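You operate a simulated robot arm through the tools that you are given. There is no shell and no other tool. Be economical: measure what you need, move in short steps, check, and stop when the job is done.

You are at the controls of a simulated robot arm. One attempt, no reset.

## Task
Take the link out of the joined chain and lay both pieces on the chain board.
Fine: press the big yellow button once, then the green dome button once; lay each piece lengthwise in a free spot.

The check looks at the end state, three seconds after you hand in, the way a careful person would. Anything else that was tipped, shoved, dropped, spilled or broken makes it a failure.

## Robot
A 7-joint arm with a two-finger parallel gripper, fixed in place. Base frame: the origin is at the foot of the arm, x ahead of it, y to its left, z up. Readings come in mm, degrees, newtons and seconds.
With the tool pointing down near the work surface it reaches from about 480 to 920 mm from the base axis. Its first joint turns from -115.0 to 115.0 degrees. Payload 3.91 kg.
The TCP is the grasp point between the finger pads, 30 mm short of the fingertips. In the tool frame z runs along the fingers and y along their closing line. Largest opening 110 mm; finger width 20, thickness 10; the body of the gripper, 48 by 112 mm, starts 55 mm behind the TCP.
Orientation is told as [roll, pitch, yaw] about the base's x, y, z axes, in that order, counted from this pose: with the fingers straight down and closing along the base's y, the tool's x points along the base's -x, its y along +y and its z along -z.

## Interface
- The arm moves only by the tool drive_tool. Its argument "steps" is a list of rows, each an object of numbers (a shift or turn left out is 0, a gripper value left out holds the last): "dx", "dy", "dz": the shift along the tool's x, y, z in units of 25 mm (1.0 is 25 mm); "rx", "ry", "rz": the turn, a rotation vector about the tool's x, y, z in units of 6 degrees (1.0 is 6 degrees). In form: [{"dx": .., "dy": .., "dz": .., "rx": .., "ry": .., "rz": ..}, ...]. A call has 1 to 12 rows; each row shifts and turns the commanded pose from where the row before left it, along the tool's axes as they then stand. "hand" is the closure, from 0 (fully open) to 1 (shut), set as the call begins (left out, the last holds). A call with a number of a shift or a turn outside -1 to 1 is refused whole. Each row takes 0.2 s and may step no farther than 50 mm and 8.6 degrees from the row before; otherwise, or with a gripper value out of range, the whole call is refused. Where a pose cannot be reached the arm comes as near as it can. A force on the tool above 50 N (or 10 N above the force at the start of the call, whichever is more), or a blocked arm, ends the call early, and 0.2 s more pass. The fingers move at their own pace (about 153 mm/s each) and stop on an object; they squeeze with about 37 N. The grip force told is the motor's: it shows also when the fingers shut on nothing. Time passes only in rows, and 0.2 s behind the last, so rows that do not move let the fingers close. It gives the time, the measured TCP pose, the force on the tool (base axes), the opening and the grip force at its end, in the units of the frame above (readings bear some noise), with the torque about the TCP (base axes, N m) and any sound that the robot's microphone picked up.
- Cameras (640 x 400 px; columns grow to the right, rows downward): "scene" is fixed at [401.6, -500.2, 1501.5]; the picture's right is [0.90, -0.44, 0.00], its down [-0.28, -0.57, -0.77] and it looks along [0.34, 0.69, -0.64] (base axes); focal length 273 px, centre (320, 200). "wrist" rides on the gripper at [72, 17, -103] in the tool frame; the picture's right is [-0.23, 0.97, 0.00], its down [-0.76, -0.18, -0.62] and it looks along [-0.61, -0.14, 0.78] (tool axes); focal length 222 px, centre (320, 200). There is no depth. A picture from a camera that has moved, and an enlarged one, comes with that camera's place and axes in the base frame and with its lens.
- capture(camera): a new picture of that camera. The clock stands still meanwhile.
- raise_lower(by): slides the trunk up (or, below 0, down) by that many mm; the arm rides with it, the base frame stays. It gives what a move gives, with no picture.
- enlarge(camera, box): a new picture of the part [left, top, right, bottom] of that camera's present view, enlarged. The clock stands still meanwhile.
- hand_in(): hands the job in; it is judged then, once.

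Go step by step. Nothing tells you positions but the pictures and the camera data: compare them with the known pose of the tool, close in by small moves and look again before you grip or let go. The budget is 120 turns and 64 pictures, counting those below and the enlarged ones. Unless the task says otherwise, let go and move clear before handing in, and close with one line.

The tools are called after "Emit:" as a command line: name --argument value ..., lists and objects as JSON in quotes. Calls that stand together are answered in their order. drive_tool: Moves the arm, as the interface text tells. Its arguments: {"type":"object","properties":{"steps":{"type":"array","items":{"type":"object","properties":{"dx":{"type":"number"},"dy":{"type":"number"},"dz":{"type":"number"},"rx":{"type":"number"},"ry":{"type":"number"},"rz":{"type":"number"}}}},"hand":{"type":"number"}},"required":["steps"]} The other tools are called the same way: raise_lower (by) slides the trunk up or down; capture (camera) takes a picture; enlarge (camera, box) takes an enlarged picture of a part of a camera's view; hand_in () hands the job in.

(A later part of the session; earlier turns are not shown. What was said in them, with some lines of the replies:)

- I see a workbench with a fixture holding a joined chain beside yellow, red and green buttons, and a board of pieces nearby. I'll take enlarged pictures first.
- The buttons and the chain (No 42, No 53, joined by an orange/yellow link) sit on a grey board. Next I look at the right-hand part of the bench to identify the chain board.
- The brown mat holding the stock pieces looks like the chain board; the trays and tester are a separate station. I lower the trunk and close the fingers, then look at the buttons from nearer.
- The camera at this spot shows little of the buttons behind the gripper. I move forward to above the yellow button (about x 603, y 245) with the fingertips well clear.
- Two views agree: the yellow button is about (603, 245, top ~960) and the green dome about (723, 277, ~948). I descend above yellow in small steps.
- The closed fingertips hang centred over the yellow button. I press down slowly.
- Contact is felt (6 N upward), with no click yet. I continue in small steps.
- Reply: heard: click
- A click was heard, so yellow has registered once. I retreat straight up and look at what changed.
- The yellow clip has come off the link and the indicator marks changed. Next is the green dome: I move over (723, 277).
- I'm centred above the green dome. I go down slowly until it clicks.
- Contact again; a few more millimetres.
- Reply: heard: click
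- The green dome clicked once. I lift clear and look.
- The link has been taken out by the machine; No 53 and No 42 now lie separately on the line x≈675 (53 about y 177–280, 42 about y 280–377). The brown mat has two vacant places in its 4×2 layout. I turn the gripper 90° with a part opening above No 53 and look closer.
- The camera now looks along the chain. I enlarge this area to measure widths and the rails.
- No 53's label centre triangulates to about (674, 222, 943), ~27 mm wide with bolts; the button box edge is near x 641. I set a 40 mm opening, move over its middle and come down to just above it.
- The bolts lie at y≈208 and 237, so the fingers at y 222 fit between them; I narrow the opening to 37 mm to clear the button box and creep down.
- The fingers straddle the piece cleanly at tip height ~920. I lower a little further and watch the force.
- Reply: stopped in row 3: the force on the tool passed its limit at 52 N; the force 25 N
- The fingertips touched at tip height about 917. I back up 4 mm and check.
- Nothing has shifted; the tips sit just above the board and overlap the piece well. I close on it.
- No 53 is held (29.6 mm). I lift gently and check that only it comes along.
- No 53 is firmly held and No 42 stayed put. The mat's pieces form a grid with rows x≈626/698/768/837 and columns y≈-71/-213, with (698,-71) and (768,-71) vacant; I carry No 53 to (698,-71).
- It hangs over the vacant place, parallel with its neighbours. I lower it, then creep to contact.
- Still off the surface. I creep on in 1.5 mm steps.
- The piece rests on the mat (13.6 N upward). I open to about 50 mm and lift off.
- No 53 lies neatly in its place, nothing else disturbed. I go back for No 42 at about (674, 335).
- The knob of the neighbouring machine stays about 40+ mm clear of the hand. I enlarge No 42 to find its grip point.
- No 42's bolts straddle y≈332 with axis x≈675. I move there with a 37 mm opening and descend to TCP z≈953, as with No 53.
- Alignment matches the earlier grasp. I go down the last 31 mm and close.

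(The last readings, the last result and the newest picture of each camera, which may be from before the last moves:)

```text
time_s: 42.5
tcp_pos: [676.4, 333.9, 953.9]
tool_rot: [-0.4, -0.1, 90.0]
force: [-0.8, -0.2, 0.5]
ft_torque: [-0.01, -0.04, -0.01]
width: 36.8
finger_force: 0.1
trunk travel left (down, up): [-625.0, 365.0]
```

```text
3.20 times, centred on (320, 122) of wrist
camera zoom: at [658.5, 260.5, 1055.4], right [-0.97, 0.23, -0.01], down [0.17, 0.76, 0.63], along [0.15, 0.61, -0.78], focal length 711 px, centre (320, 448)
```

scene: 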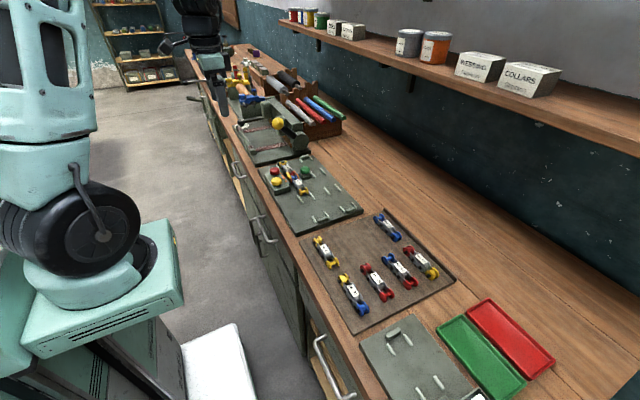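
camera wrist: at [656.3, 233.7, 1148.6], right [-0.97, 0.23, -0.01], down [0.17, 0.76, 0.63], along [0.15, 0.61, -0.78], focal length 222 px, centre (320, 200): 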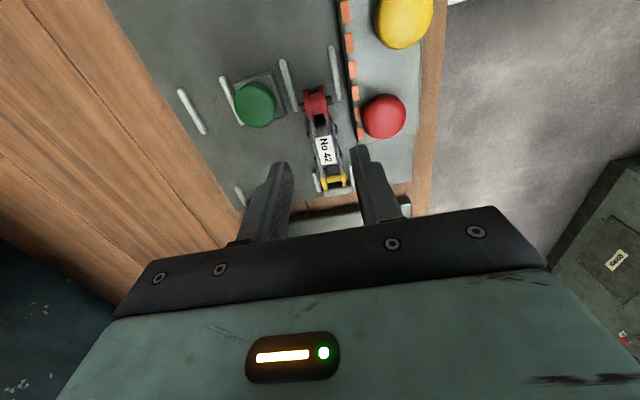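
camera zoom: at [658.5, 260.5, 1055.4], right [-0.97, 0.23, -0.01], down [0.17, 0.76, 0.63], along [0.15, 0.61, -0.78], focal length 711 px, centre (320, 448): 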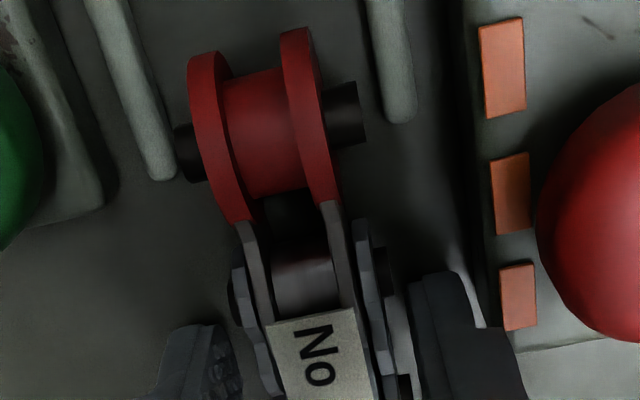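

Emit:
drive_tool --steps '[{}, {}, {}]' --hand 1

Emit:
drive_tool --steps '[{"dz": -0.2}, {"dz": -0.2}, {"dz": -0.4}, {"dz": -0.8}, {"dz": -1}, {"dz": -1}, {}]'

Emit:
enlarge --camera "scene" --box '[240, 110, 360, 190]'

```text
time_s: 43.3
tcp_pos: [676.8, 333.7, 954.5]
tool_rot: [-0.3, 0.0, 90.0]
force: [-0.1, 0.5, 0.3]
ft_torque: [0.02, 0.03, -0.01]
width: 29.5
finger_force: 37.0
trunk travel left (down, up): [-625.0, 365.0]
```

```text
time_s: 44.9
tcp_pos: [676.4, 334.4, 1043.8]
tool_rot: [-0.2, -0.1, 90.1]
force: [-0.1, -0.8, -2.7]
ft_torque: [0.0, -0.01, 0.01]
width: 29.4
finger_force: 36.6
trunk travel left (down, up): [-625.0, 365.0]
```

```text
5.00 times, centred on (300, 150) of scene
camera zoom: at [401.6, -500.2, 1501.5], right [0.9, -0.44, 0.0], down [-0.28, -0.57, -0.77], along [0.34, 0.69, -0.64], focal length 1365 px, centre (420, 450)
```

zoom: 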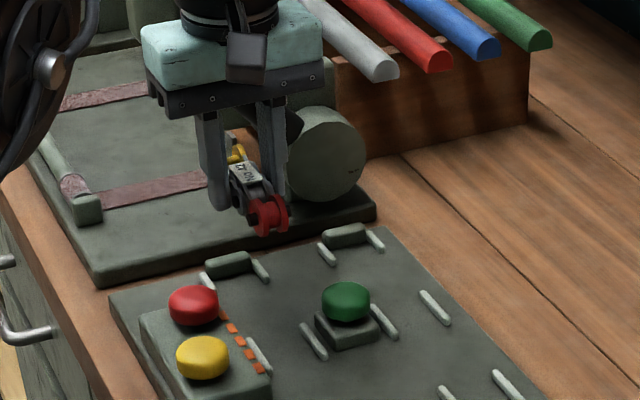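

No 42 is held and the station is clear. I carry it to the second vacant place (768, -71).

Emit:
drive_tool --steps '[{"dx": 0.5}, {"dx": 1, "dy": -0.2}, {"dx": 1, "dy": -0.2}, {"dx": 1, "dy": -0.3}, {"dx": 1, "dy": -0.3}, {"dx": 1, "dy": -0.3}, {"dx": 1, "dy": -0.3}, {"dx": 1, "dy": -0.3}, {"dx": 1, "dy": -0.3}, {"dx": 1, "dy": -0.3}, {"dx": 1, "dy": -0.3}, {"dx": 1, "dy": -0.3}]'

Emit:
drive_tool --steps '[{"dx": 1, "dy": -0.3}, {"dx": 1, "dy": -0.27}, {"dx": 1}, {"dx": 1}, {"dx": 0.7}, {"dz": 0.8}, {"dz": 0.8}, {"dz": 0.5}, {}]'

Emit:
capture --camera "wrist"

Emit:
enlarge --camera "scene" --box '[290, 190, 460, 310]'

```text
time_s: 47.5
tcp_pos: [752.4, 46.2, 1043.5]
tool_rot: [-0.3, -0.1, 90.1]
force: [0.7, 0.5, -1.9]
ft_torque: [-0.04, -0.04, -0.02]
width: 29.5
finger_force: 36.7
trunk travel left (down, up): [-625.0, 365.0]
```

```text
time_s: 49.5
tcp_pos: [767.7, -74.3, 990.8]
tool_rot: [-0.3, -0.1, 90.0]
force: [-0.5, -0.5, -2.5]
ft_torque: [-0.01, 0.0, 0.01]
width: 29.5
finger_force: 36.4
trunk travel left (down, up): [-625.0, 365.0]
```

```text
22 pictures are left
camera wrist: at [749.5, -145.8, 1092.6], right [-0.97, 0.23, -0.01], down [0.17, 0.76, 0.63], along [0.15, 0.61, -0.78], focal length 222 px, centre (320, 200)
```

wrist: 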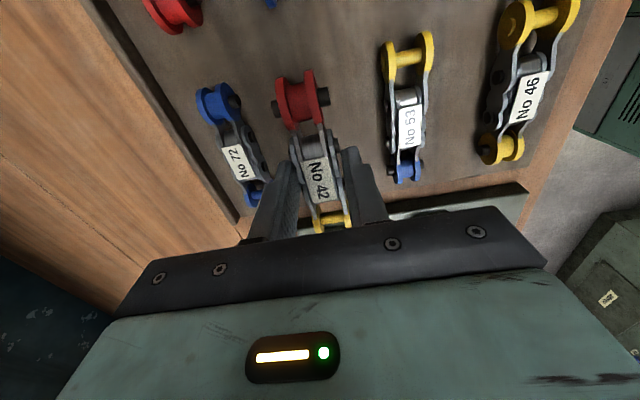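

```text
3.33 times, centred on (375, 250) of scene
camera zoom: at [401.6, -500.2, 1501.5], right [0.9, -0.44, 0.0], down [-0.28, -0.57, -0.77], along [0.34, 0.69, -0.64], focal length 910 px, centre (137, 33)
```

zoom: 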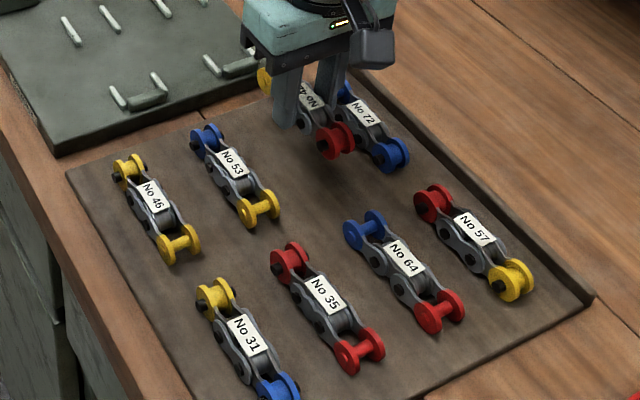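

It is centred between No 53 and No 72. I lower it.

Emit:
drive_tool --steps '[{"dx": -0.08, "dz": 0.7}, {"dz": 0.5}, {"dz": 0.3}, {"dz": 0.2}, {"dz": 0.08}, {"dz": 0.06}]'

Emit:
drive_tool --steps '[{"dz": 0.06}, {"dz": 0.06}]'

```text
time_s: 50.9
tcp_pos: [768.7, -69.8, 944.5]
tool_rot: [-0.4, 0.0, 90.0]
force: [-0.8, -0.1, -2.6]
ft_torque: [-0.02, 0.0, -0.01]
width: 29.7
finger_force: 37.2
trunk travel left (down, up): [-625.0, 365.0]
```

```text
time_s: 51.5
tcp_pos: [768.8, -69.9, 941.0]
tool_rot: [-0.4, -0.1, 90.0]
force: [-1.1, 0.4, 0.7]
ft_torque: [0.12, 0.05, 0.0]
width: 29.5
finger_force: 36.9
trunk travel left (down, up): [-625.0, 365.0]
```

It is just touching. One small step more, then I open and lift off.

Emit:
drive_tool --steps '[{"dz": 0.04}, {}]'

Emit:
drive_tool --steps '[{}, {}, {}]' --hand 0.545

Emit:
drive_tool --steps '[{"dz": -0.3}, {"dz": -0.6}, {"dz": -1}, {"dz": -1}, {"dz": -1}, {"dz": -1}, {"dz": -1}, {"dz": -1}, {}]'

Emit:
enlarge --camera "scene" --box '[290, 190, 460, 310]'

Emit:
capture --camera "scene"

```text
time_s: 52.1
tcp_pos: [768.8, -70.1, 941.3]
tool_rot: [-0.5, -0.1, 90.0]
force: [1.0, -0.1, 11.5]
ft_torque: [0.03, 0.16, 0.0]
width: 29.4
finger_force: 37.0
trunk travel left (down, up): [-625.0, 365.0]
```

```text
time_s: 52.9
tcp_pos: [768.7, -71.0, 939.7]
tool_rot: [-0.3, 0.0, 90.0]
force: [0.7, -0.3, 0.1]
ft_torque: [-0.01, -0.03, -0.04]
width: 50.0
finger_force: 0.1
trunk travel left (down, up): [-625.0, 365.0]
```

```text
time_s: 54.9
tcp_pos: [769.3, -71.2, 1112.7]
tool_rot: [-0.3, -0.3, 90.0]
force: [0.0, 0.1, 0.4]
ft_torque: [-0.02, 0.01, 0.01]
width: 50.4
finger_force: 0.1
trunk travel left (down, up): [-625.0, 365.0]
```

```text
3.33 times, centred on (375, 250) of scene
camera zoom: at [401.6, -500.2, 1501.5], right [0.9, -0.44, 0.0], down [-0.28, -0.57, -0.77], along [0.34, 0.69, -0.64], focal length 910 px, centre (137, 33)
```

zoom: 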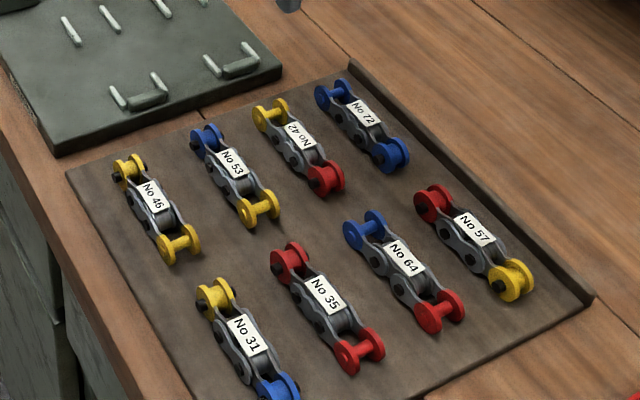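

```text
19 pictures are left
```

scene: 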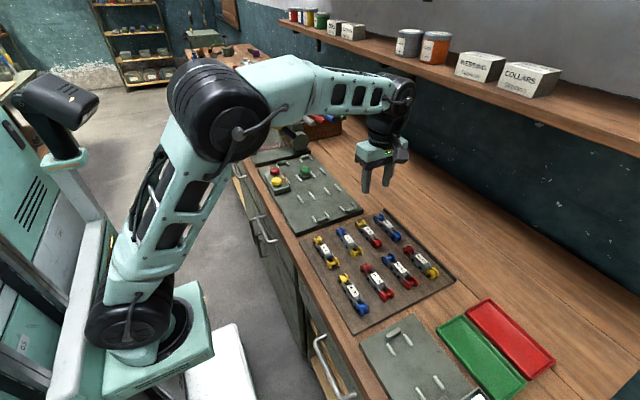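

Both pieces lie lengthwise in free places on the chain board, nothing else is disturbed and the gripper is clear, so I hand in.

Emit:
hand_in

```text
The job is handed in.
```

The link is out of the chain, and No 53 and No 42 each lie lengthwise in a free spot on the chain board (the brown mat with the stock pieces). I pressed yellow once, then green once, and have handed the job in.
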